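You operate a simulated robot arm through the tools that you are given. There is no shell and no other tool. Be economical: measure what you need, move in short steps, check, and stop when the job is done.

The job below is to be done with a simulated robot arm. You get a single attempt, and the scene is never put back.

## Task
Wind the purple ribbon on to the spool and put it in the red tray.
Fine: spool on the spindle, wind with the knob, turn the knob back afterwards.

Only the result counts: the job must be done as asked and must still hold three seconds after the hand-in. Knocking over, shifting, dropping, spilling or breaking anything else fails it.

## Robot
A 7-joint arm with a two-finger parallel gripper, fixed in place. Base frame: the origin is at the foot of the arm, x ahead of it, y to its left, z up. Readings come in mm, degrees, newtons and seconds.
Its first joint turns from -166.0 to 166.0 degrees. Payload 4.4 kg.
Tool frame: the origin (TCP) lies between the finger pads and is the grasp point; the fingertips stand 23 mm ahead of it; z points along the fingers, y is the line along which they close. The gripper opens to 94 mm. The fingers are 38 mm wide and 10 mm thick; the gripper's body (54 by 96 mm) begins 39 mm behind the TCP.
Orientation is told as [roll, pitch, yaw] about the base's x, y, z axes, in that order, counted from this pose: with the fingers straight down and closing along the base's y, the tool's x points along the base's -x, its y along +y and its z along -z.

## Interface
- The arm moves only by the tool drive_tool. Its argument "increments" is a list of rows, each a list of 3 entries, a list of its own where there are three numbers: the turn, a rotation vector about the tool's x, y, z in degrees, then the shift along the tool's x, y, z in mm, then the finger opening in mm, from 0 to 94. In form: [[[wx, wy, wz], [tx, ty, tz], grip], ...]. A call has 1 to 10 rows; each row shifts and turns the commanded pose from where the row before left it, along the tool's axes as they then stand. A row lasts 0.2 s, in which the tool goes at most 50 mm and 8.6 degrees; a call with a longer step from one row to the next is refused whole, and so is a gripper value outside its range. A pose out of reach is approached as far as the arm can. The call stops where the force on the tool passes 40 N (or 10 N more than at its start, if that is more) or the arm is blocked; 0.2 s more then pass. Each finger travels about 72 mm/s and halts on what it meets, pressing with about 33 N; the grip force reading is that of the motor and also rises with nothing between the fingers. The clock runs only during rows and for 0.2 s after the last one: add rows that do not move to give the fingers time. The reply holds the time, the measured pose of the TCP, the force on the tool along the base axes, the opening and the grip force, in the units named above and with some noise, with the torque about the TCP (base axes, N m) and any sound that the robot's microphone picked up, and new pictures: "show" is both (left out), scene, wrist or none.
- Cameras (640 x 400 px; columns grow to the right, rows downward): "scene" is fixed at [40.1, 499.4, 1442.7]; the picture's right is [-0.20, -0.98, 0.00], its down [-0.44, 0.09, -0.90] and it looks along [0.88, -0.18, -0.45] (base axes); focal length 338 px, centre (320, 200). "wrist" rides on the gripper at [86, 16, -75] in the tool frame; the picture's right is [-0.18, 0.98, 0.00], its down [-0.58, -0.11, -0.81] and it looks along [-0.79, -0.15, 0.59] (tool axes); focal length 243 px, centre (320, 200). There is no depth. A picture from a camera that has moved, and an enlarged one, comes with that camera's place and axes in the base frame and with its lens. The place of the scene camera against the robot may be out by one fixed shift of up to 18 mm in any direction.
- close_up(camera, box): a new picture of the part [left, top, right, bottom] of that camera's present view, enlarged. No time passes.
- finish_job(): hands the job in; it is judged then, once.

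Work in short steps. Places have to be worked out from the pictures, the camera data and where the tool is seen: move nearer, look again, correct. Check each grasp and each placing, and mend what went wrong. You have 120 turns and 200 pictures in all, those below and enlarged ones among them. Open the gripper and draw the arm clear of the work before you hand the job in, unless the task says otherwise; then end with one line.

The tools are called after "Request:" by a JSON object that holds its "method" and its "body". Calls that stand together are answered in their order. drive_tool: Moves the arm, as the interface text tells. Its arguments: {"type":"object","properties":{"increments":{"type":"array","items":{"type":"array"}},"show":{"type":"string","enum":["both","scene","wrist","none"]}},"required":["increments"]} The other tools are called the same way: close_up (camera, box) takes an enlarged picture of a part of a camera's view; finish_job () hands the job in.

At the start:

```text
time: 0.0
eef_pos: [562.0, 244.3, 1195.2]
orientation: [0.0, -0.1, 0.0]
force: [0.3, 0.3, -0.1]
moment: [0.04, -0.03, -0.04]
finger_gap: 94.0
gripper_force: 0.1
```

scene: 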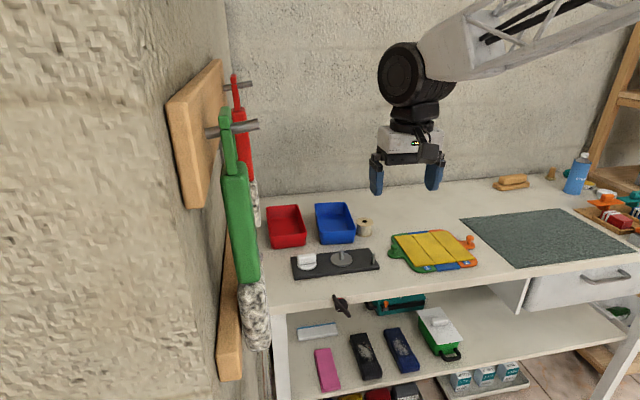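
wrist: 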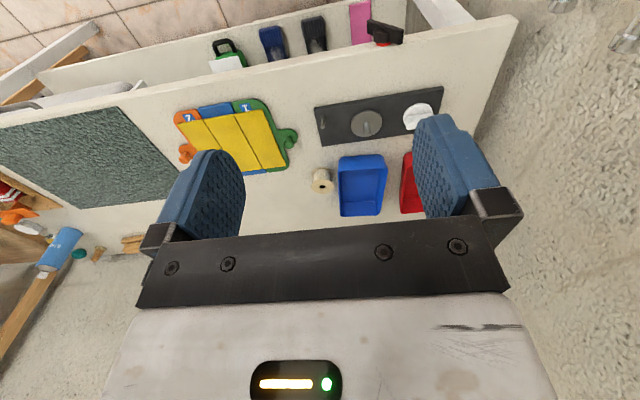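

I'll take close-ups of the winder area and the spool first.

Request:
{"method": "close_up", "body": {"camera": "scene", "box": [250, 190, 410, 290]}}

Request:
{"method": "close_up", "body": {"camera": "wrist", "box": [270, 70, 450, 220]}}

```text
4.00 times, centred on (330, 240) of scene
camera zoom: at [40.1, 499.4, 1442.7], right [-0.2, -0.98, 0.0], down [-0.44, 0.09, -0.9], along [0.88, -0.18, -0.45], focal length 1353 px, centre (280, 40)
```

zoom: 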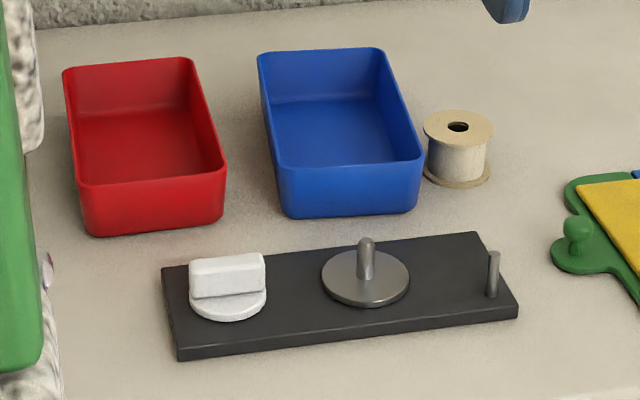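

```text
2.67 times, centred on (360, 145) of wrist
camera zoom: at [474.9, 261.4, 1268.6], right [0.18, 0.98, 0.0], down [0.58, -0.11, 0.81], along [0.79, -0.15, -0.59], focal length 647 px, centre (213, 347)
```

zoom: 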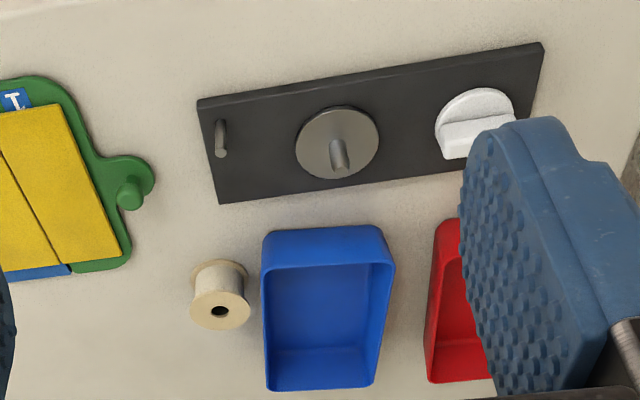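

The purple ribbon isn't visible yet, apart from a hint behind the green brush. I'll close the fingers so the wrist camera sees past them.

Request:
{"method": "drive_tool", "body": {"increments": [[[0, 0, 0], [0, 0, 0], 40], [[0, 0, 0], [0, 0, 0], 5], [[0, 0, 0], [0, 0, 0], 5], [[0, 0, 0], [0, 0, 0], 5]], "show": "wrist"}}

```text
time: 1.0
eef_pos: [561.3, 243.9, 1195.6]
orientation: [0.0, 0.0, 0.0]
force: [-0.4, -0.6, 0.5]
moment: [-0.01, 0.0, 0.01]
finger_gap: 4.8
gripper_force: 0.0
camera wrist: at [474.9, 261.4, 1268.6], right [0.18, 0.98, 0.0], down [0.58, -0.11, 0.81], along [0.79, -0.15, -0.59], focal length 243 px, centre (320, 200)
```

wrist: 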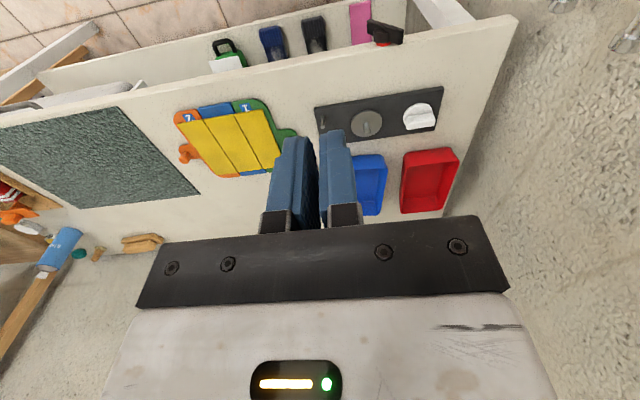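

The table left of the trays is empty. I'll look at other spots for the purple ribbon.

Request:
{"method": "close_up", "body": {"camera": "wrist", "box": [380, 60, 520, 160]}}

Request:
{"method": "close_up", "body": {"camera": "scene", "box": [260, 280, 540, 400]}}

Request:
{"method": "close_up", "body": {"camera": "scene", "box": [480, 140, 640, 260]}}

Request:
{"method": "close_up", "body": {"camera": "scene", "box": [376, 220, 486, 280]}}

Request:
{"method": "close_up", "body": {"camera": "scene", "box": [230, 220, 310, 280]}}

```text
4.00 times, centred on (450, 110) of wrist
camera zoom: at [474.9, 261.4, 1268.6], right [0.18, 0.98, 0.0], down [0.58, -0.11, 0.81], along [0.79, -0.15, -0.59], focal length 970 px, centre (-200, 560)
```

zoom: 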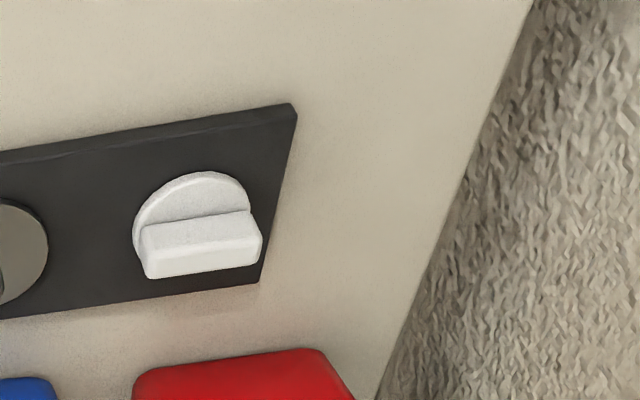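

```text
2.29 times, centred on (400, 340) of scene
camera zoom: at [40.1, 499.4, 1442.7], right [-0.2, -0.98, 0.0], down [-0.44, 0.09, -0.9], along [0.88, -0.18, -0.45], focal length 773 px, centre (137, -120)
```

zoom: 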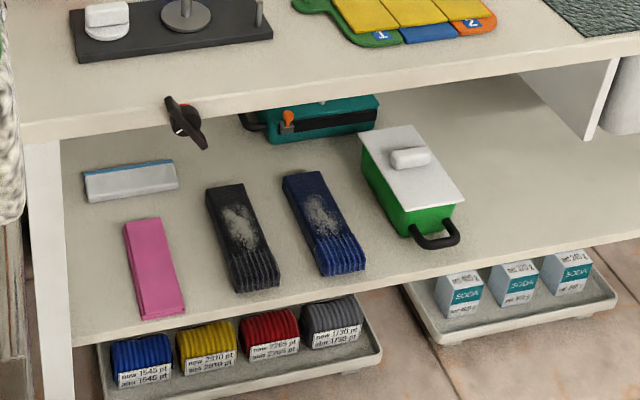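

```text
3.33 times, centred on (560, 200) of scene
camera zoom: at [40.1, 499.4, 1442.7], right [-0.2, -0.98, 0.0], down [-0.44, 0.09, -0.9], along [0.88, -0.18, -0.45], focal length 1127 px, centre (-480, 200)
```

zoom: 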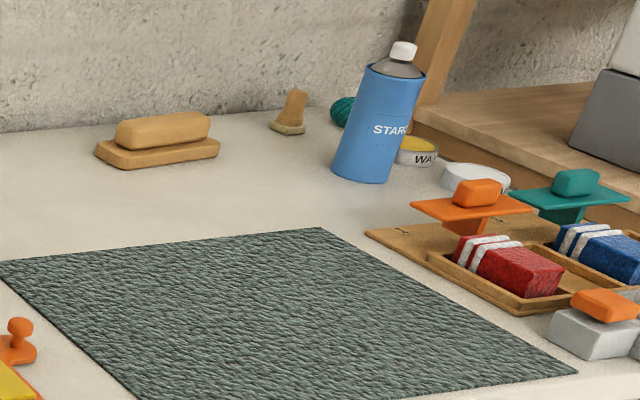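

```text
5.82 times, centred on (431, 250) of scene
camera zoom: at [40.1, 499.4, 1442.7], right [-0.2, -0.98, 0.0], down [-0.44, 0.09, -0.9], along [0.88, -0.18, -0.45], focal length 1967 px, centre (-326, -91)
```

zoom: 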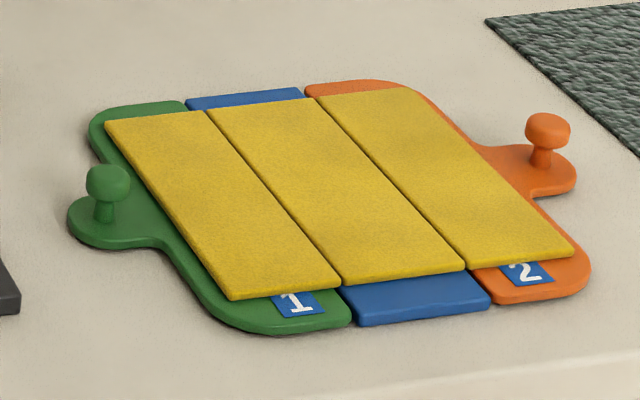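

```text
6.67 times, centred on (270, 250) of scene
camera zoom: at [40.1, 499.4, 1442.7], right [-0.2, -0.98, 0.0], down [-0.44, 0.09, -0.9], along [0.88, -0.18, -0.45], focal length 2254 px, centre (653, -133)
```

zoom: 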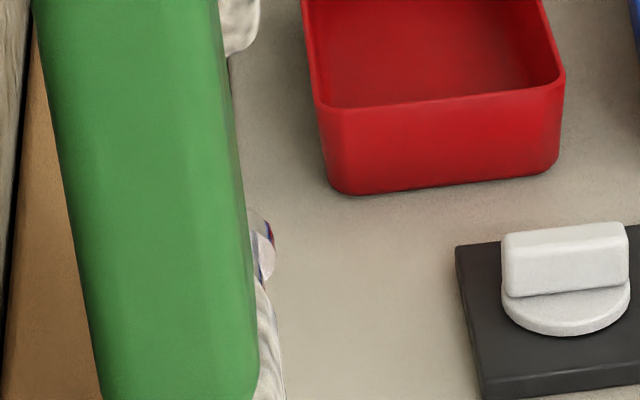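

No purple ribbon is in view yet. I'll move the arm to the right at height and survey the rest of the bench.

Request:
{"method": "drive_tool", "body": {"increments": [[[0, 0, 0], [0, -45, 0], 5], [[0, 0, 0], [0, -45, 0], 5], [[0, 0, 0], [0, -45, 0], 5], [[0, 0, 0], [0, -45, 0], 5], [[0, 0, 0], [0, -45, 0], 5], [[0, 0, 0], [0, -45, 0], 5], [[0, 0, 0], [0, -45, 0], 5], [[0, 0, 0], [0, -45, 0], 5], [[0, 0, 0], [0, -45, 0], 5], [[0, 0, 0], [0, -45, 0], 5]], "show": "both"}}

```text
time: 3.2
eef_pos: [561.1, -204.4, 1198.6]
orientation: [0.0, -0.1, 0.0]
force: [-0.4, 0.3, -0.1]
moment: [0.04, -0.01, -0.02]
finger_gap: 5.1
gripper_force: 0.1
camera wrist: at [474.8, -187.3, 1270.5], right [0.18, 0.98, 0.0], down [0.58, -0.11, 0.81], along [0.79, -0.15, -0.59], focal length 243 px, centre (320, 200)
```

scene: 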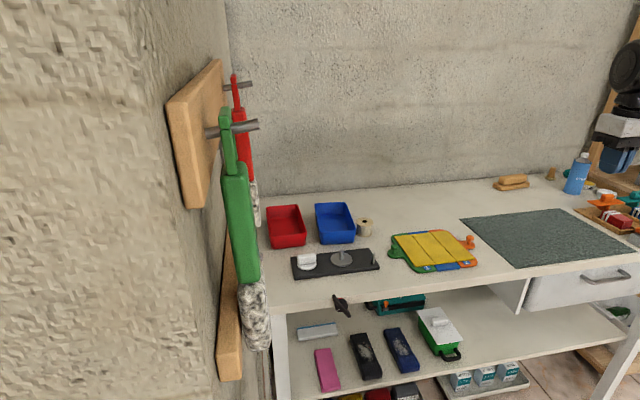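
wrist: 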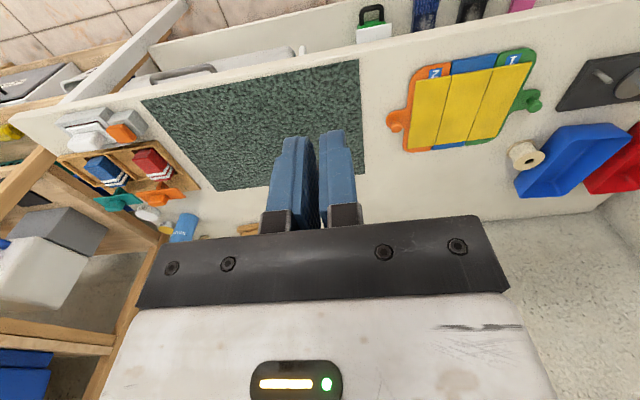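

Still no purple. I'll zoom in on several regions of the wrist view, including under the drawer and around the spool.

Request:
{"method": "close_up", "body": {"camera": "wrist", "box": [0, 80, 260, 240]}}

Request:
{"method": "close_up", "body": {"camera": "wrist", "box": [480, 50, 640, 200]}}

Request:
{"method": "close_up", "body": {"camera": "scene", "box": [500, 230, 640, 400]}}

```text
2.46 times, centred on (130, 160) of wrist
camera zoom: at [474.8, -187.3, 1270.5], right [0.18, 0.98, 0.0], down [0.58, -0.11, 0.81], along [0.79, -0.15, -0.59], focal length 597 px, centre (788, 298)
```

zoom: 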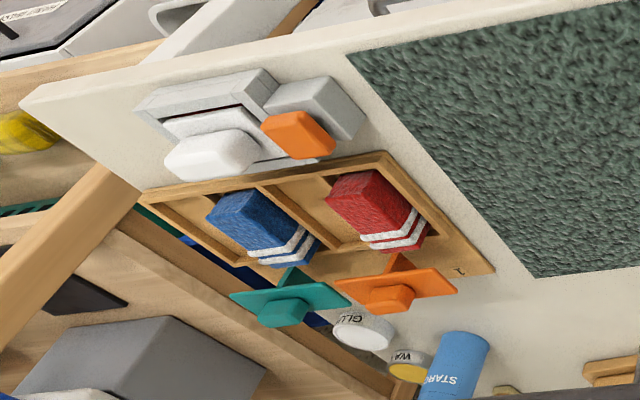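

```text
2.67 times, centred on (560, 125) of wrist
camera zoom: at [474.8, -187.3, 1270.5], right [0.18, 0.98, 0.0], down [0.58, -0.11, 0.81], along [0.79, -0.15, -0.59], focal length 647 px, centre (-320, 400)
```

zoom: 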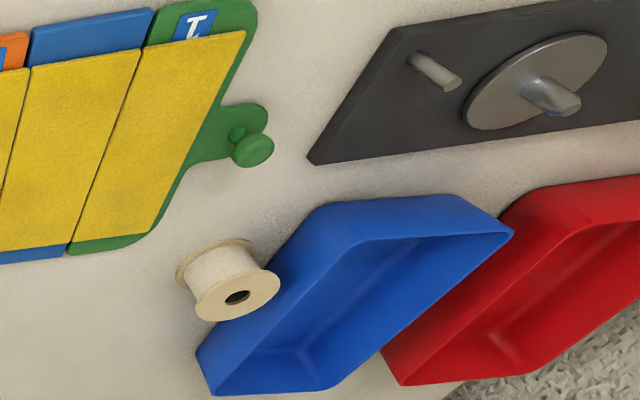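

```text
2.35 times, centred on (570, 315) of scene
camera zoom: at [40.1, 499.4, 1442.7], right [-0.2, -0.98, 0.0], down [-0.44, 0.09, -0.9], along [0.88, -0.18, -0.45], focal length 796 px, centre (-268, -71)
```

zoom: 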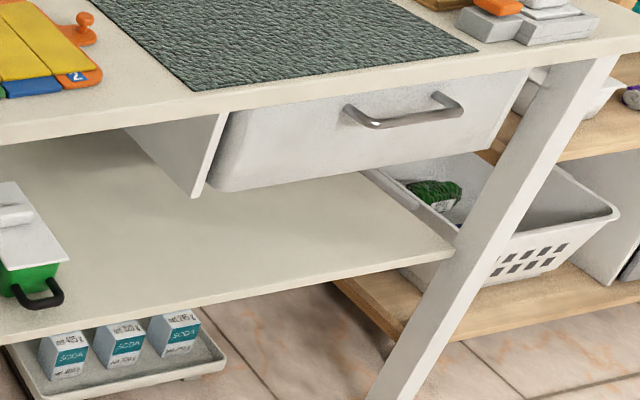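

There's a purple bit at the right edge of the scene, on the side shelf. I'll pan the wrist camera toward the right shelves.

Request:
{"method": "drive_tool", "body": {"increments": [[[0, 0, 8], [0, 0, 0], 5], [[0, 0, 8], [0, 0, 0], 5], [[0, 0, 8], [0, 0, 0], 5], [[0, 0, 8], [0, 0, 0], 5], [[0, 0, 8], [0, 0, 0], 5], [[0, 0, 8], [0, 0, 0], 5], [[0, 0, 8], [0, 0, 0], 5], [[0, 0, 8], [0, 0, 0], 5], [[0, 0, 8], [0, 0, 0], 5]], "show": "wrist"}}

Request:
{"method": "close_up", "body": {"camera": "scene", "box": [600, 220, 640, 320]}}

```text
time: 5.2
eef_pos: [561.0, -205.9, 1195.9]
orientation: [0.0, 0.0, -72.0]
force: [0.3, 0.4, -0.3]
moment: [-0.01, 0.04, -0.01]
finger_gap: 4.9
gripper_force: 0.1
camera wrist: at [550.3, -117.4, 1268.3], right [0.99, 0.13, 0.0], down [0.08, -0.59, 0.81], along [0.1, -0.8, -0.59], focal length 243 px, centre (320, 200)
```

wrist: 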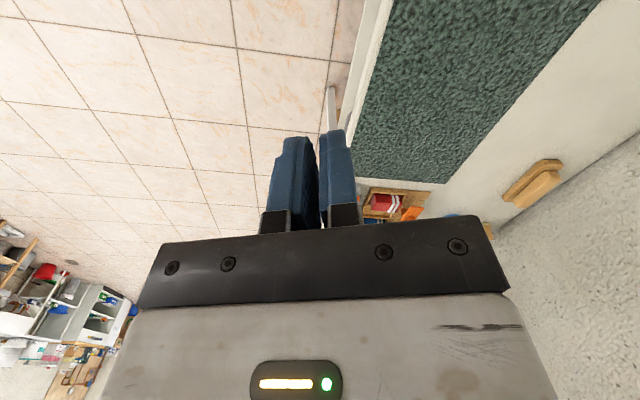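

```text
4.00 times, centred on (620, 270) of scene
camera zoom: at [40.1, 499.4, 1442.7], right [-0.2, -0.98, 0.0], down [-0.44, 0.09, -0.9], along [0.88, -0.18, -0.45], focal length 1353 px, centre (-880, -80)
```

zoom: 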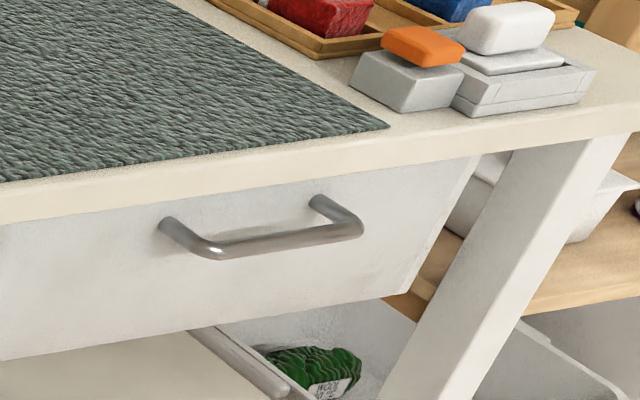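

Nothing reachable there. I'll rotate back and survey the winder and spool closely from the left side of the bench.

Request:
{"method": "drive_tool", "body": {"increments": [[[0, 0, -8], [0, 0, 0], 5], [[0, 0, -8], [0, 0, 0], 5], [[0, 0, -8], [0, 0, 0], 5], [[0, 0, -8], [0, 0, 0], 5], [[0, 0, -8], [0, 0, 0], 5], [[0, 0, -8], [0, 0, 0], 5], [[0, 0, -8], [0, 0, 0], 5], [[0, 0, -8], [0, 0, 0], 5], [[0, 0, -8], [0, 0, 0], 5]], "show": "none"}}

Request:
{"method": "drive_tool", "body": {"increments": [[[0, 0, 0], [0, 45, 5], 5], [[0, 0, 0], [0, 45, 5], 5], [[0, 0, 0], [0, 45, 5], 5], [[0, 0, 0], [0, 45, 5], 5], [[0, 0, 0], [0, 45, 10], 5], [[0, 0, 0], [0, 45, 15], 5], [[0, 0, 0], [0, 45, 20], 5], [[0, 0, 0], [0, 45, 20], 5], [[0, 0, 0], [0, 20, 40], 5], [[0, 0, 0], [0, 0, 25], 5]], "show": "wrist"}}

```text
time: 7.2
eef_pos: [562.2, -205.5, 1195.4]
orientation: [0.0, 0.0, 0.1]
force: [-0.2, 0.2, -0.5]
moment: [0.02, -0.02, -0.01]
finger_gap: 5.3
gripper_force: 0.0
```

```text
time: 9.4
eef_pos: [560.6, 175.0, 1044.8]
orientation: [0.0, 0.0, 0.0]
force: [0.5, 0.2, 0.1]
moment: [-0.02, 0.01, 0.0]
finger_gap: 5.4
gripper_force: 0.0
camera wrist: at [474.7, 191.8, 1117.1], right [0.18, 0.98, 0.0], down [0.58, -0.11, 0.81], along [0.79, -0.15, -0.59], focal length 243 px, centre (320, 200)
```

wrist: 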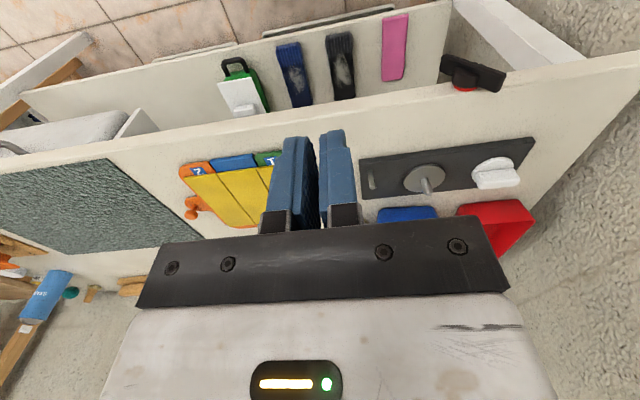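

Request:
{"method": "close_up", "body": {"camera": "wrist", "box": [350, 120, 550, 245]}}

Request:
{"method": "close_up", "body": {"camera": "scene", "box": [285, 200, 405, 285]}}

```text
3.20 times, centred on (450, 182) of wrist
camera zoom: at [474.7, 191.8, 1117.1], right [0.18, 0.98, 0.0], down [0.58, -0.11, 0.81], along [0.79, -0.15, -0.59], focal length 776 px, centre (-96, 256)
```

zoom: 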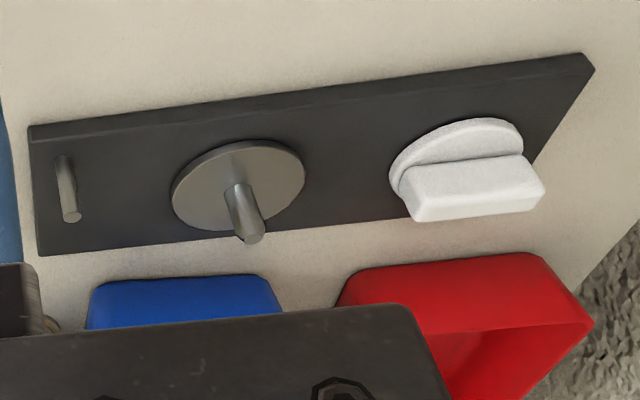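

```text
4.71 times, centred on (345, 242) of scene
camera zoom: at [40.1, 499.4, 1442.7], right [-0.2, -0.98, 0.0], down [-0.44, 0.09, -0.9], along [0.88, -0.18, -0.45], focal length 1591 px, centre (202, 0)
```

zoom: 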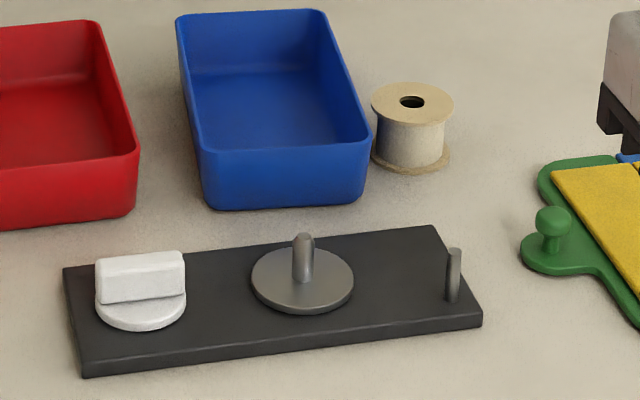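

No ribbon visible, so it presumably shows up with the winding. I judge the spool at about (917,182) with its top at z≈899, and the spindle at about (769,293). I'll turn to yaw +90 so the fingers close along x and clear the blue tray, then move above the spool.

Request:
{"method": "drive_tool", "body": {"increments": [[[0, 0, -8.5], [0, 0, 0], 40], [[0, 0, -8.5], [0, 0, 0], 90], [[0, 0, -8.5], [0, 0, 0], 90], [[0, 0, -8.5], [0, 0, 0], 90], [[0, 0, -8.5], [0, 0, 0], 90], [[0, 0, -8.5], [0, 0, 0], 90], [[0, 0, -8.5], [0, 0, 0], 90], [[0, 0, -8.5], [0, 0, 0], 90], [[0, 0, -8.5], [0, 0, 0], 90], [[0, 0, -8.5], [0, 0, 0], 90]], "show": "none"}}

Request:
{"method": "drive_tool", "body": {"increments": [[[0, 0, -5], [0, 0, 0], 90], [[0, 0, 0], [0, -45, 0], 90], [[0, 0, 0], [0, -45, 0], 90], [[0, 0, 0], [0, -45, 0], 90], [[0, 0, 0], [0, -45, 0], 90], [[0, 0, 0], [0, -45, 0], 90], [[0, 0, 0], [0, -45, 0], 90], [[0, 0, 0], [0, -45, 0], 90], [[0, 0, 0], [-3, -41, 0], 90], [[0, 0, 0], [-4, 0, 20], 90]], "show": "both"}}

```text
time: 11.6
eef_pos: [560.5, 173.7, 1045.7]
orientation: [0.1, 0.0, 85.2]
force: [0.0, -0.2, 0.3]
moment: [0.02, 0.03, -0.01]
finger_gap: 90.2
gripper_force: 0.0
```

```text
time: 13.8
eef_pos: [918.6, 180.8, 1026.4]
orientation: [0.0, 0.0, 90.2]
force: [0.8, 0.1, -0.2]
moment: [0.03, 0.0, -0.02]
finger_gap: 90.1
gripper_force: 0.1
camera wrist: at [901.5, 95.8, 1098.8], right [-0.98, 0.18, 0.0], down [0.11, 0.58, 0.81], along [0.15, 0.79, -0.59], focal length 243 px, centre (320, 200)
```

scene: 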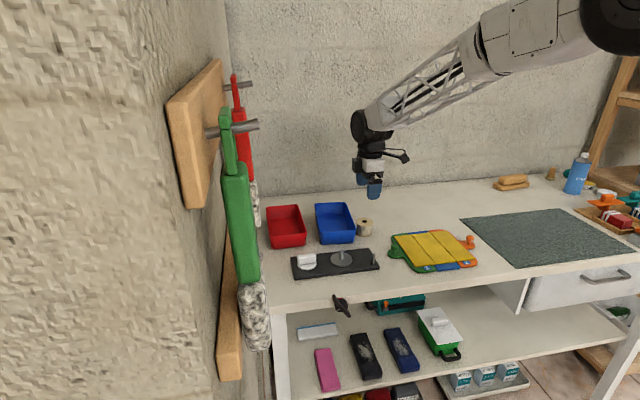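
wrist: 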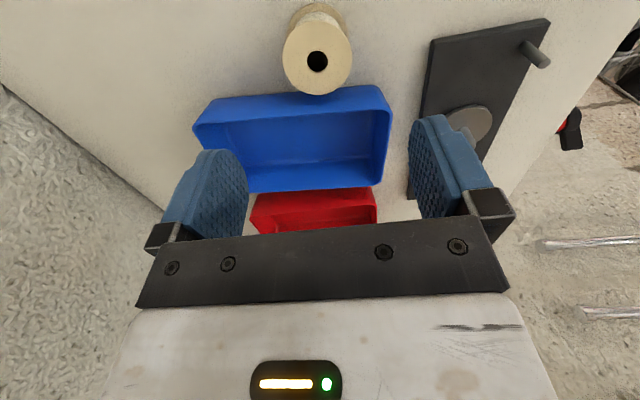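

The spool is confirmed at about (919,182). I'll descend to z≈935 and check.

Request:
{"method": "drive_tool", "body": {"increments": [[[0, 0, 0], [-1, 0, 40], 92], [[0, 0, 0], [0, 0, 40], 92], [[0, 0, 0], [0, 0, 11], 92], [[0, 0, 0], [0, 0, 0], 92]], "show": "both"}}

```text
time: 14.8
eef_pos: [917.0, 182.1, 936.4]
orientation: [0.1, 0.0, 90.0]
force: [0.2, -0.3, 0.6]
moment: [-0.02, -0.01, -0.02]
finger_gap: 92.0
gripper_force: 0.0
camera wrist: at [901.1, 96.6, 1008.6], right [-0.98, 0.18, 0.0], down [0.11, 0.58, 0.81], along [0.15, 0.79, -0.59], focal length 243 px, centre (320, 200)
```

scene: 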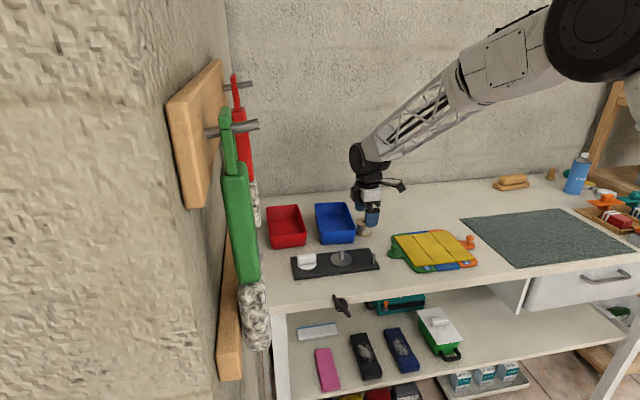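
wrist: 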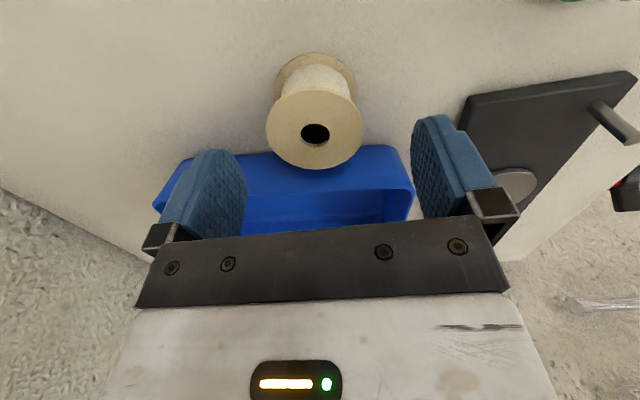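

The spool is about 55 mm tall and 56 mm wide, with its top at z≈897. I'll descend to TCP z≈880, stop, and close on the flange.

Request:
{"method": "drive_tool", "body": {"increments": [[[0, 0, 0], [0, -2, 25], 92], [[0, 0, 0], [0, 0, 20], 92], [[0, 0, 0], [0, 0, 11], 92], [[0, 0, 0], [0, 0, 0], 92]], "show": "wrist"}}

Request:
{"method": "close_up", "body": {"camera": "scene", "box": [310, 180, 410, 260]}}

```text
time: 15.7
eef_pos: [921.2, 181.9, 883.2]
orientation: [-0.2, 0.0, 90.0]
force: [-3.5, -0.9, 4.9]
moment: [-0.06, 0.37, 0.07]
finger_gap: 93.4
gripper_force: 1.5
stopped in row 4: the force on the tool passed its limit at 44 N (the readings are from after the stop); the commanded pose is now the measured one
camera wrist: at [904.2, 96.2, 955.8], right [-0.98, 0.18, 0.0], down [0.1, 0.58, 0.81], along [0.15, 0.79, -0.59], focal length 243 px, centre (320, 200)
```

wrist: 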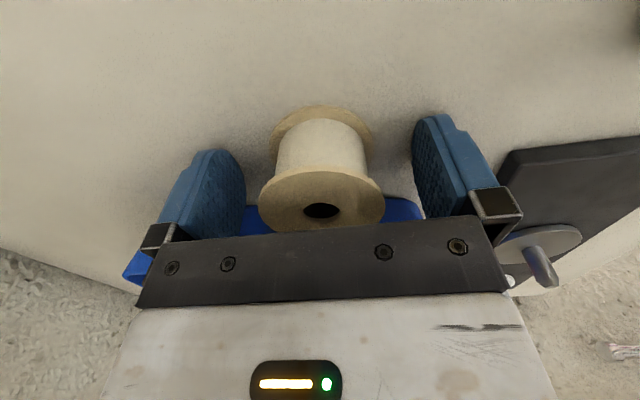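

```text
5.00 times, centred on (360, 220) of scene
camera zoom: at [40.1, 499.4, 1442.7], right [-0.2, -0.98, 0.0], down [-0.44, 0.09, -0.9], along [0.88, -0.18, -0.45], focal length 1691 px, centre (120, 100)
```

zoom: 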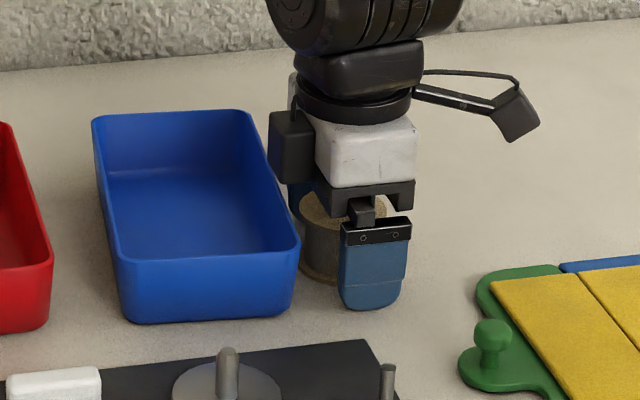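

The fingertips touched the bench (z≈859), so the spool is about 39 mm tall. I'll raise 4 mm and close.

Request:
{"method": "drive_tool", "body": {"increments": [[[0, 0, 0], [0, 2, -4], 92], [[0, 0, 0], [0, 0, 0], 75], [[0, 0, 0], [0, 0, 0], 60], [[0, 0, 0], [0, 0, 0], 50], [[0, 0, 0], [0, 0, 0], 45], [[0, 0, 0], [0, 0, 0], 45]], "show": "wrist"}}

```text
time: 17.1
eef_pos: [920.0, 181.6, 888.3]
orientation: [-0.3, 0.0, 90.0]
force: [0.1, -0.3, 0.1]
moment: [-0.03, 0.03, -0.01]
finger_gap: 47.1
gripper_force: 33.1
camera wrist: at [902.7, 96.0, 959.8], right [-0.98, 0.18, 0.0], down [0.11, 0.58, 0.81], along [0.15, 0.79, -0.59], focal length 243 px, centre (320, 200)
```

wrist: 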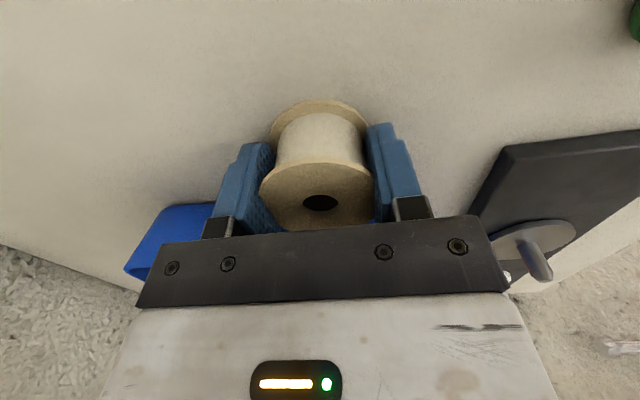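

The spool is gripped (47 mm) and centred. I'll lift it and move part way toward the spindle to get a clear view of it.

Request:
{"method": "drive_tool", "body": {"increments": [[[0, 0, 0], [0, 0, -15], 44], [[0, 0, 0], [0, 0, -30], 44], [[0, 0, 0], [0, 0, -40], 44], [[0, 0, 0], [0, 30, -20], 44], [[0, 0, 0], [0, 30, 0], 44], [[0, 0, 0], [0, 20, 0], 44], [[0, 0, 0], [0, 0, 0], 44]], "show": "both"}}

```text
time: 18.7
eef_pos: [839.1, 183.0, 992.9]
orientation: [-0.3, 0.1, 90.0]
force: [0.5, -0.4, -0.1]
moment: [0.03, 0.01, 0.0]
finger_gap: 47.1
gripper_force: 33.2
camera wrist: at [823.0, 96.5, 1064.9], right [-0.98, 0.18, 0.0], down [0.11, 0.58, 0.81], along [0.15, 0.79, -0.59], focal length 243 px, centre (320, 200)
```

scene: 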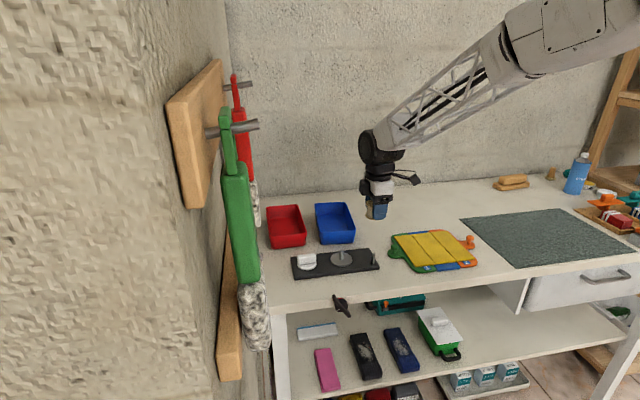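
wrist: 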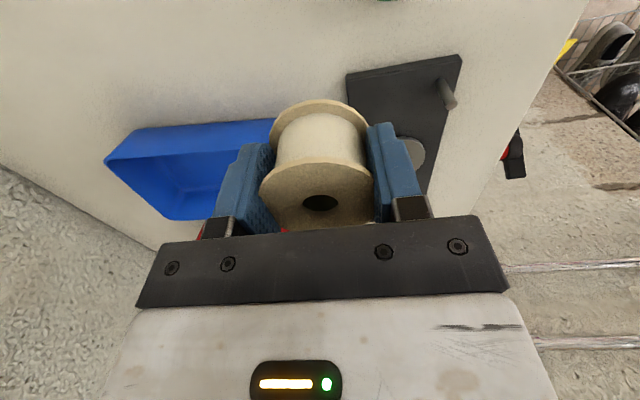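

Request:
{"method": "drive_tool", "body": {"increments": [[[0, 0, 0], [0, -35, 0], 44], [[0, 0, 0], [0, -25, 0], 44], [[0, 0, 0], [0, 0, 0], 44]], "show": "wrist"}}

Request:
{"method": "close_up", "body": {"camera": "wrist", "box": [380, 60, 580, 220]}}

```text
time: 19.5
eef_pos: [898.3, 184.0, 992.9]
orientation: [-0.3, 0.0, 90.0]
force: [-0.7, -0.3, -0.4]
moment: [0.02, 0.01, -0.01]
finger_gap: 46.7
gripper_force: 33.0
camera wrist: at [882.0, 96.9, 1064.7], right [-0.98, 0.18, 0.0], down [0.11, 0.58, 0.81], along [0.15, 0.79, -0.59], focal length 243 px, centre (320, 200)
```

wrist: 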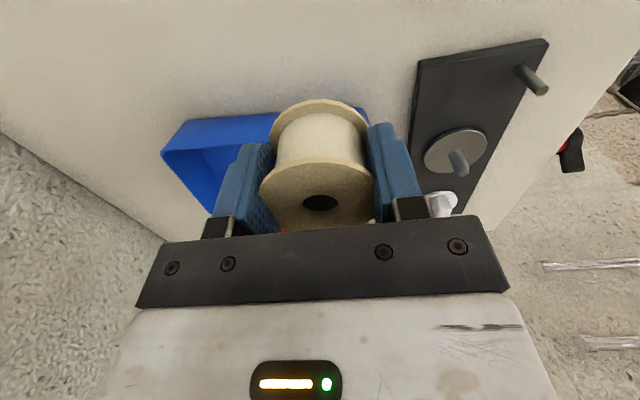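

```text
2.50 times, centred on (480, 140) of wrist
camera zoom: at [882.0, 96.9, 1064.7], right [-0.98, 0.18, 0.0], down [0.11, 0.58, 0.81], along [0.15, 0.79, -0.59], focal length 606 px, centre (-80, 350)
```

zoom: 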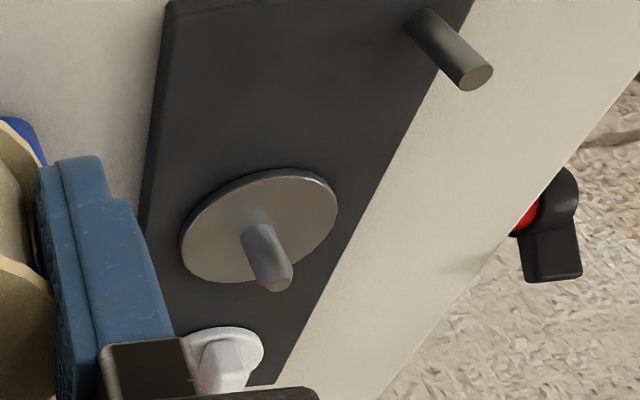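

Refined estimate from three wrist views: spindle at (776,296), disc top z≈873, pin top z≈903. I'll move over it at z≈960 and check against the scene camera.

Request:
{"method": "drive_tool", "body": {"increments": [[[0, 0, 0], [-30, 30, 0], 44], [[0, 0, 0], [-30, 30, 0], 44], [[0, 0, 0], [-30, 30, 0], 44], [[0, 0, 0], [-22, 32, 10], 44], [[0, 0, 0], [0, 0, 22], 44], [[0, 0, 0], [0, 0, 0], 44], [[0, 0, 0], [0, 0, 0], 44]], "show": "both"}}

Request:
{"method": "close_up", "body": {"camera": "scene", "box": [290, 190, 390, 280]}}

```text
time: 21.1
eef_pos: [775.0, 292.9, 957.9]
orientation: [-0.2, -0.1, 90.1]
force: [-0.5, 1.2, 1.0]
moment: [0.03, 0.0, -0.03]
finger_gap: 47.1
gripper_force: 33.0
camera wrist: at [758.4, 207.2, 1029.8], right [-0.98, 0.18, 0.0], down [0.11, 0.58, 0.81], along [0.15, 0.79, -0.59], focal length 243 px, centre (320, 200)
```

scene: 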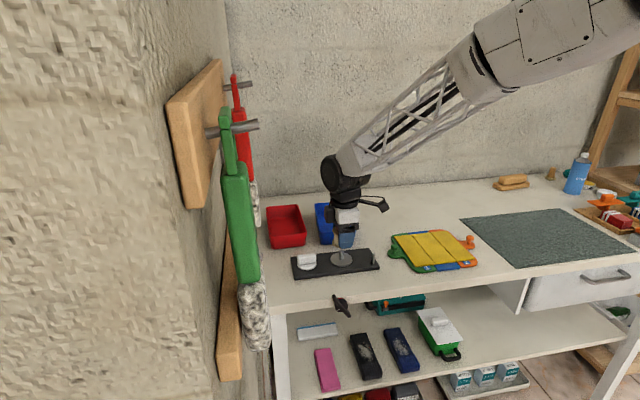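
wrist: 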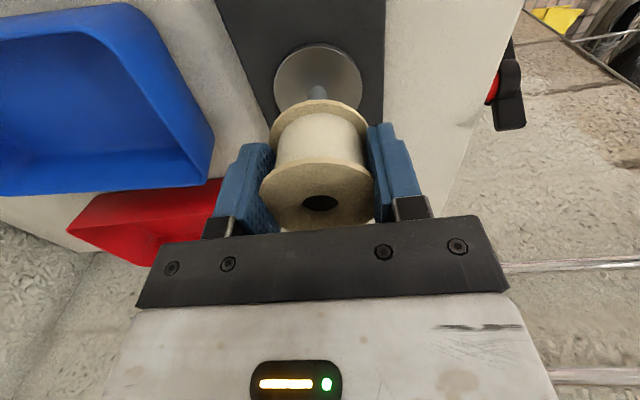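

```text
4.44 times, centred on (340, 235) of scene
camera zoom: at [40.1, 499.4, 1442.7], right [-0.2, -0.98, 0.0], down [-0.44, 0.09, -0.9], along [0.88, -0.18, -0.45], focal length 1503 px, centre (231, 44)
```

zoom: 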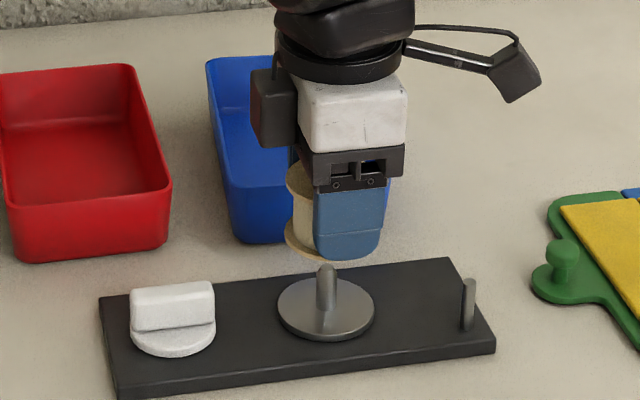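

Hovering close. I'll zoom in on the wrist view of the pin and disc to resolve the remaining y offset.

Request:
{"method": "close_up", "body": {"camera": "wrist", "box": [240, 30, 400, 230]}}

Request:
{"method": "close_up", "body": {"camera": "scene", "box": [320, 220, 370, 270]}}

```text
2.00 times, centred on (320, 130) of wrist
camera zoom: at [758.4, 207.2, 1029.8], right [-0.98, 0.18, 0.0], down [0.11, 0.58, 0.81], along [0.15, 0.79, -0.59], focal length 485 px, centre (320, 340)
```

zoom: 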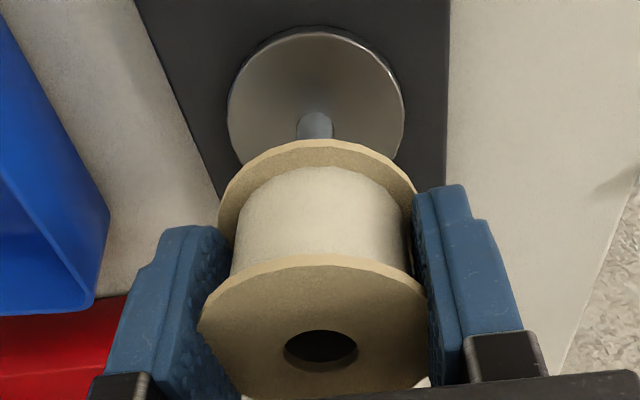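

```text
8.00 times, centred on (345, 245) of scene
camera zoom: at [40.1, 499.4, 1442.7], right [-0.2, -0.98, 0.0], down [-0.44, 0.09, -0.9], along [0.88, -0.18, -0.45], focal length 2705 px, centre (120, -160)
```

zoom: 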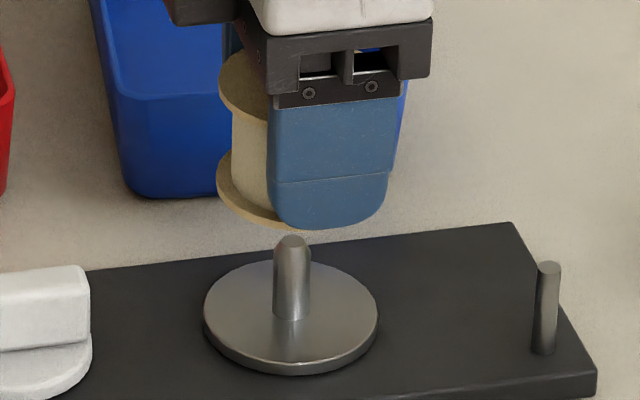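

Solving the perspective, the pin is at about (776,295) and the spool hole at about (775,296). That is within the roughly 2 mm clearance. I'll descend gently with force monitoring.

Request:
{"method": "drive_tool", "body": {"increments": [[[0, 0, 0], [0, -0.7, 12], 44], [[0, 0, 0], [0, 0, 6], 44], [[0, 0, 0], [0, 0, 4], 44], [[0, 0, 0], [0, 0, 4], 44], [[0, 0, 0], [0, 0, 4], 44], [[0, 0, 0], [0, 0, 0], 44]], "show": "wrist"}}

Request:
{"method": "close_up", "body": {"camera": "scene", "box": [320, 220, 370, 270]}}

```text
time: 22.5
eef_pos: [777.8, 294.1, 929.3]
orientation: [-0.4, 0.1, 89.9]
force: [0.3, -0.2, 0.3]
moment: [-0.01, -0.01, 0.0]
finger_gap: 46.9
gripper_force: 33.3
camera wrist: at [761.0, 208.0, 1001.6], right [-0.98, 0.18, 0.0], down [0.11, 0.58, 0.81], along [0.15, 0.79, -0.59], focal length 243 px, centre (320, 200)
```

wrist: 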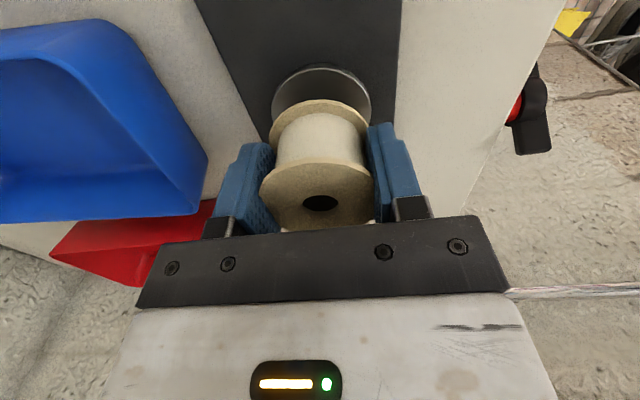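

```text
8.00 times, centred on (345, 245) of scene
camera zoom: at [40.1, 499.4, 1442.7], right [-0.2, -0.98, 0.0], down [-0.44, 0.09, -0.9], along [0.88, -0.18, -0.45], focal length 2705 px, centre (120, -160)
```

zoom: 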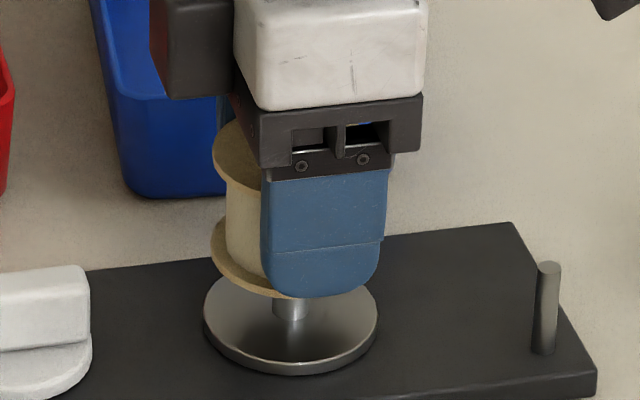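

No contact force yet and alignment looks right. I'm continuing down in small steps.

Request:
{"method": "drive_tool", "body": {"increments": [[[0, 0, 0], [0, 0, 4], 44], [[0, 0, 0], [0, 0, 4], 44], [[0, 0, 0], [0, 0, 4], 44], [[0, 0, 0], [0, 0, 4], 44], [[0, 0, 0], [0, 0, 3], 44], [[0, 0, 0], [0, 0, 0], 44]], "show": "wrist"}}

Request:
{"method": "close_up", "body": {"camera": "scene", "box": [320, 220, 370, 270]}}

```text
time: 23.9
eef_pos: [777.5, 293.3, 910.5]
orientation: [-0.3, 0.0, 90.0]
force: [0.5, 0.9, 0.3]
moment: [0.0, -0.01, 0.01]
finger_gap: 47.0
gripper_force: 32.8
camera wrist: at [761.2, 207.8, 982.6], right [-0.98, 0.18, 0.0], down [0.11, 0.58, 0.81], along [0.15, 0.79, -0.59], focal length 243 px, centre (320, 200)
```

wrist: 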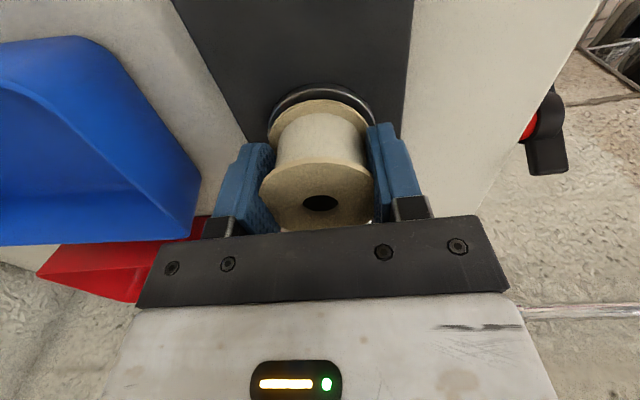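

```text
8.00 times, centred on (345, 245) of scene
camera zoom: at [40.1, 499.4, 1442.7], right [-0.2, -0.98, 0.0], down [-0.44, 0.09, -0.9], along [0.88, -0.18, -0.45], focal length 2705 px, centre (120, -160)
```

zoom: 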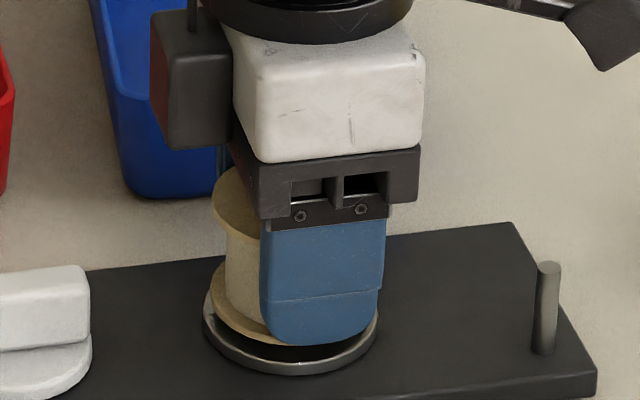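

The pin is inside the spool. I'll go on gently until it seats.

Request:
{"method": "drive_tool", "body": {"increments": [[[0, 0, 0], [0, 0, 2], 44], [[0, 0, 0], [0, 0, 2], 44], [[0, 0, 0], [0, 0, 1], 44], [[0, 0, 0], [0, 0, 0], 44]], "show": "none"}}

Request:
{"method": "close_up", "body": {"camera": "scene", "box": [320, 220, 370, 270]}}

```text
time: 24.9
eef_pos: [776.4, 293.1, 905.7]
orientation: [-0.3, -0.2, 90.0]
force: [-1.2, 1.1, 8.7]
moment: [-0.06, 0.23, 0.02]
finger_gap: 46.8
gripper_force: 32.7
```

```text
8.00 times, centred on (345, 245) of scene
camera zoom: at [40.1, 499.4, 1442.7], right [-0.2, -0.98, 0.0], down [-0.44, 0.09, -0.9], along [0.88, -0.18, -0.45], focal length 2705 px, centre (120, -160)
```

zoom: 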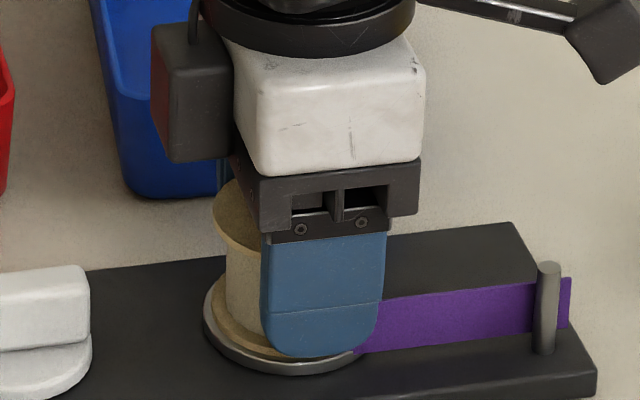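

The purple ribbon has appeared from the post to the seated spool. I'll open the fingers and lift clear.

Request:
{"method": "drive_tool", "body": {"increments": [[[0, 0, 0], [0, 0, -0.5], 55], [[0, 0, 0], [0, 0, 0], 70], [[0, 0, 0], [0, 0, 0], 70], [[0, 0, 0], [0, 0, -15], 70], [[0, 0, 0], [0, 0, -30], 70], [[0, 0, 0], [0, 0, -40], 70], [[0, 0, 0], [0, 0, -40], 70], [[0, 0, 0], [0, 0, 0], 70]], "show": "both"}}

Request:
{"method": "close_up", "body": {"camera": "scene", "box": [280, 210, 390, 280]}}

```text
time: 26.7
eef_pos: [778.2, 294.0, 1028.5]
orientation: [-0.3, 0.0, 89.9]
force: [0.1, 0.9, 1.0]
moment: [0.01, -0.01, 0.0]
finger_gap: 69.8
gripper_force: 0.1
camera wrist: at [761.0, 207.7, 1100.9], right [-0.98, 0.18, 0.0], down [0.11, 0.58, 0.81], along [0.15, 0.79, -0.59], focal length 243 px, centre (320, 200)
```

scene: 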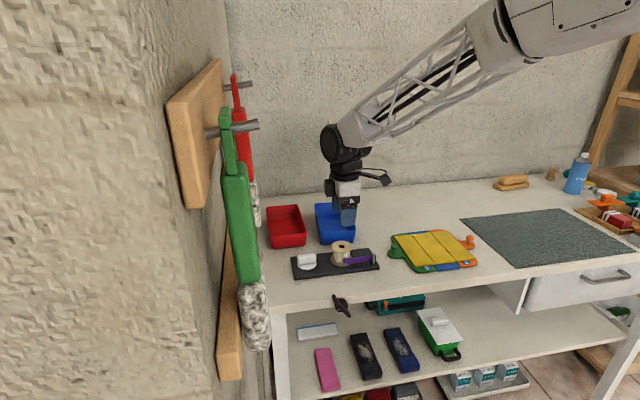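
wrist: 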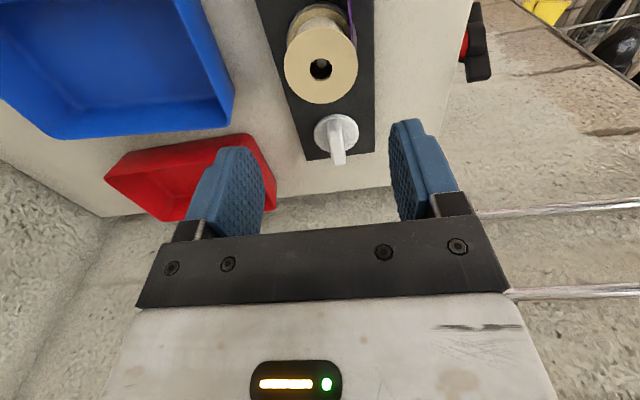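

```text
5.71 times, centred on (335, 245) of scene
camera zoom: at [40.1, 499.4, 1442.7], right [-0.2, -0.98, 0.0], down [-0.44, 0.09, -0.9], along [0.88, -0.18, -0.45], focal length 1932 px, centre (234, -57)
```

zoom: 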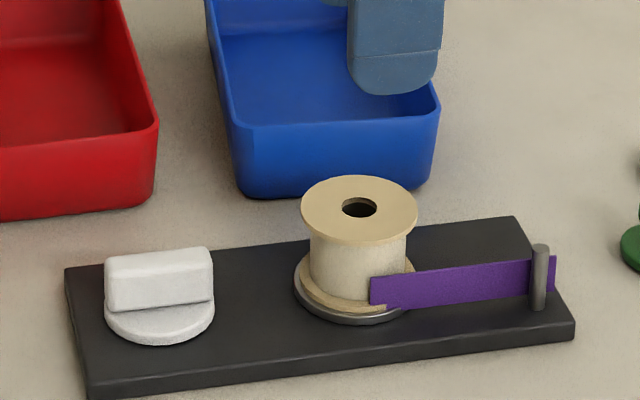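

The spool is seated and the ribbon attached. Next is the knob, so I'll zoom in on it to measure.

Request:
{"method": "close_up", "body": {"camera": "wrist", "box": [270, 80, 400, 180]}}

Request:
{"method": "close_up", "body": {"camera": "scene", "box": [285, 235, 335, 285]}}

```text
4.00 times, centred on (335, 130) of wrist
camera zoom: at [761.0, 207.7, 1100.9], right [-0.98, 0.18, 0.0], down [0.11, 0.58, 0.81], along [0.15, 0.79, -0.59], focal length 970 px, centre (260, 480)
```

zoom: 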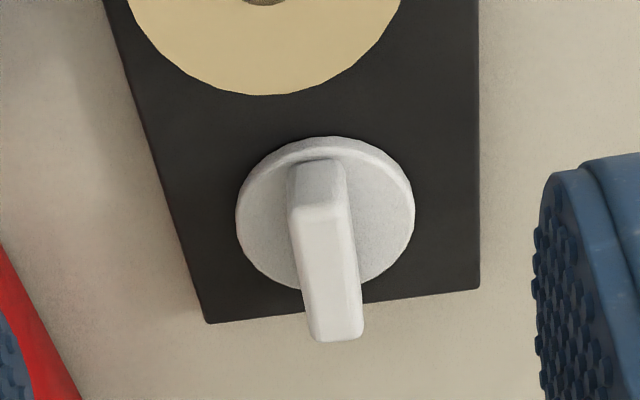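

```text
8.00 times, centred on (310, 260) of scene
camera zoom: at [40.1, 499.4, 1442.7], right [-0.2, -0.98, 0.0], down [-0.44, 0.09, -0.9], along [0.88, -0.18, -0.45], focal length 2705 px, centre (400, -280)
```

zoom: 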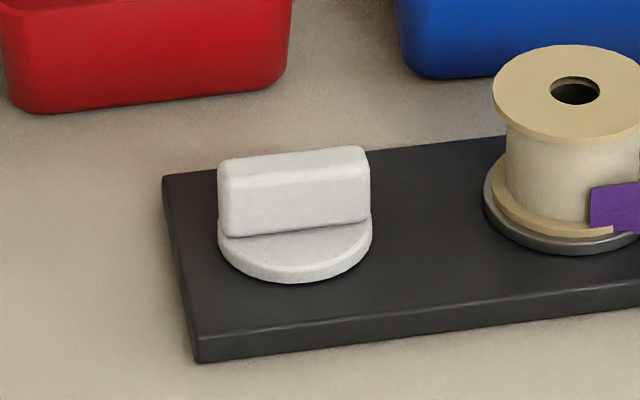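

The knob bar is centred at about (776,388) and lies along y, top at z≈901. I'll move over it with a 50 mm opening, at z≈955.

Request:
{"method": "drive_tool", "body": {"increments": [[[0, 0, 0], [-35, 0, 0], 50], [[0, 0, 0], [-35, 0, 0], 50], [[0, 0, 0], [-23, 1, 20], 50], [[0, 0, 0], [0, 0, 30], 50], [[0, 0, 0], [0, 0, 22], 50], [[0, 0, 0], [0, 0, 0], 50]], "show": "both"}}

Request:
{"method": "close_up", "body": {"camera": "scene", "box": [270, 210, 370, 290]}}

```text
time: 28.1
eef_pos: [775.4, 388.0, 960.0]
orientation: [-0.2, 0.0, 90.0]
force: [0.2, 0.3, -0.2]
moment: [-0.02, 0.02, 0.01]
finger_gap: 50.0
gripper_force: 0.0
camera wrist: at [759.3, 302.5, 1032.2], right [-0.98, 0.18, 0.0], down [0.11, 0.58, 0.81], along [0.15, 0.79, -0.59], focal length 243 px, centre (320, 200)
```

scene: 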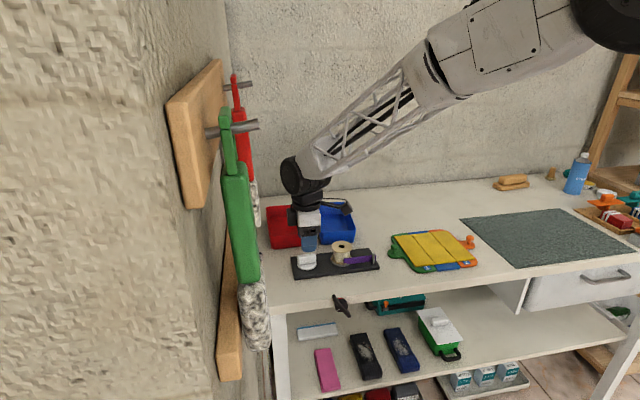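
wrist: 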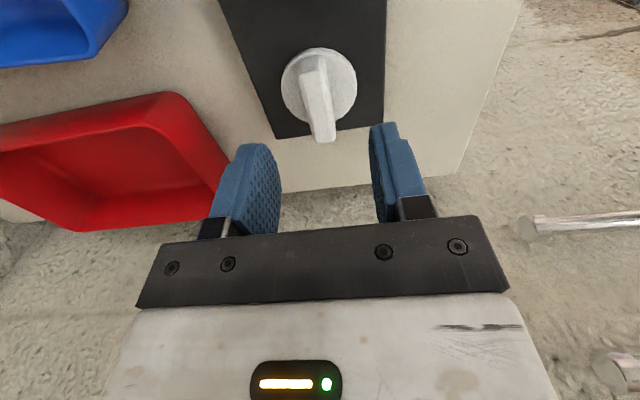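

```text
5.00 times, centred on (320, 250) of scene
camera zoom: at [40.1, 499.4, 1442.7], right [-0.2, -0.98, 0.0], down [-0.44, 0.09, -0.9], along [0.88, -0.18, -0.45], focal length 1691 px, centre (320, -50)
```

zoom: 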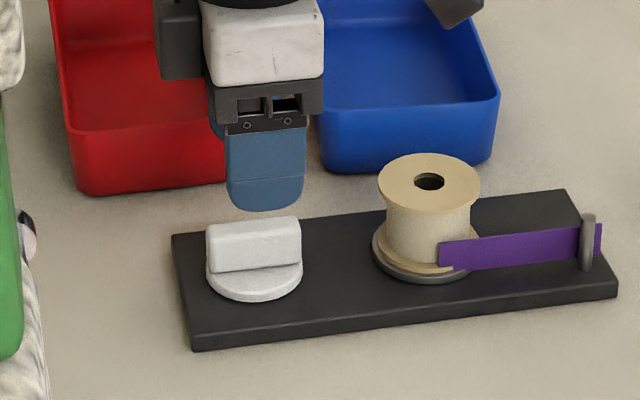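

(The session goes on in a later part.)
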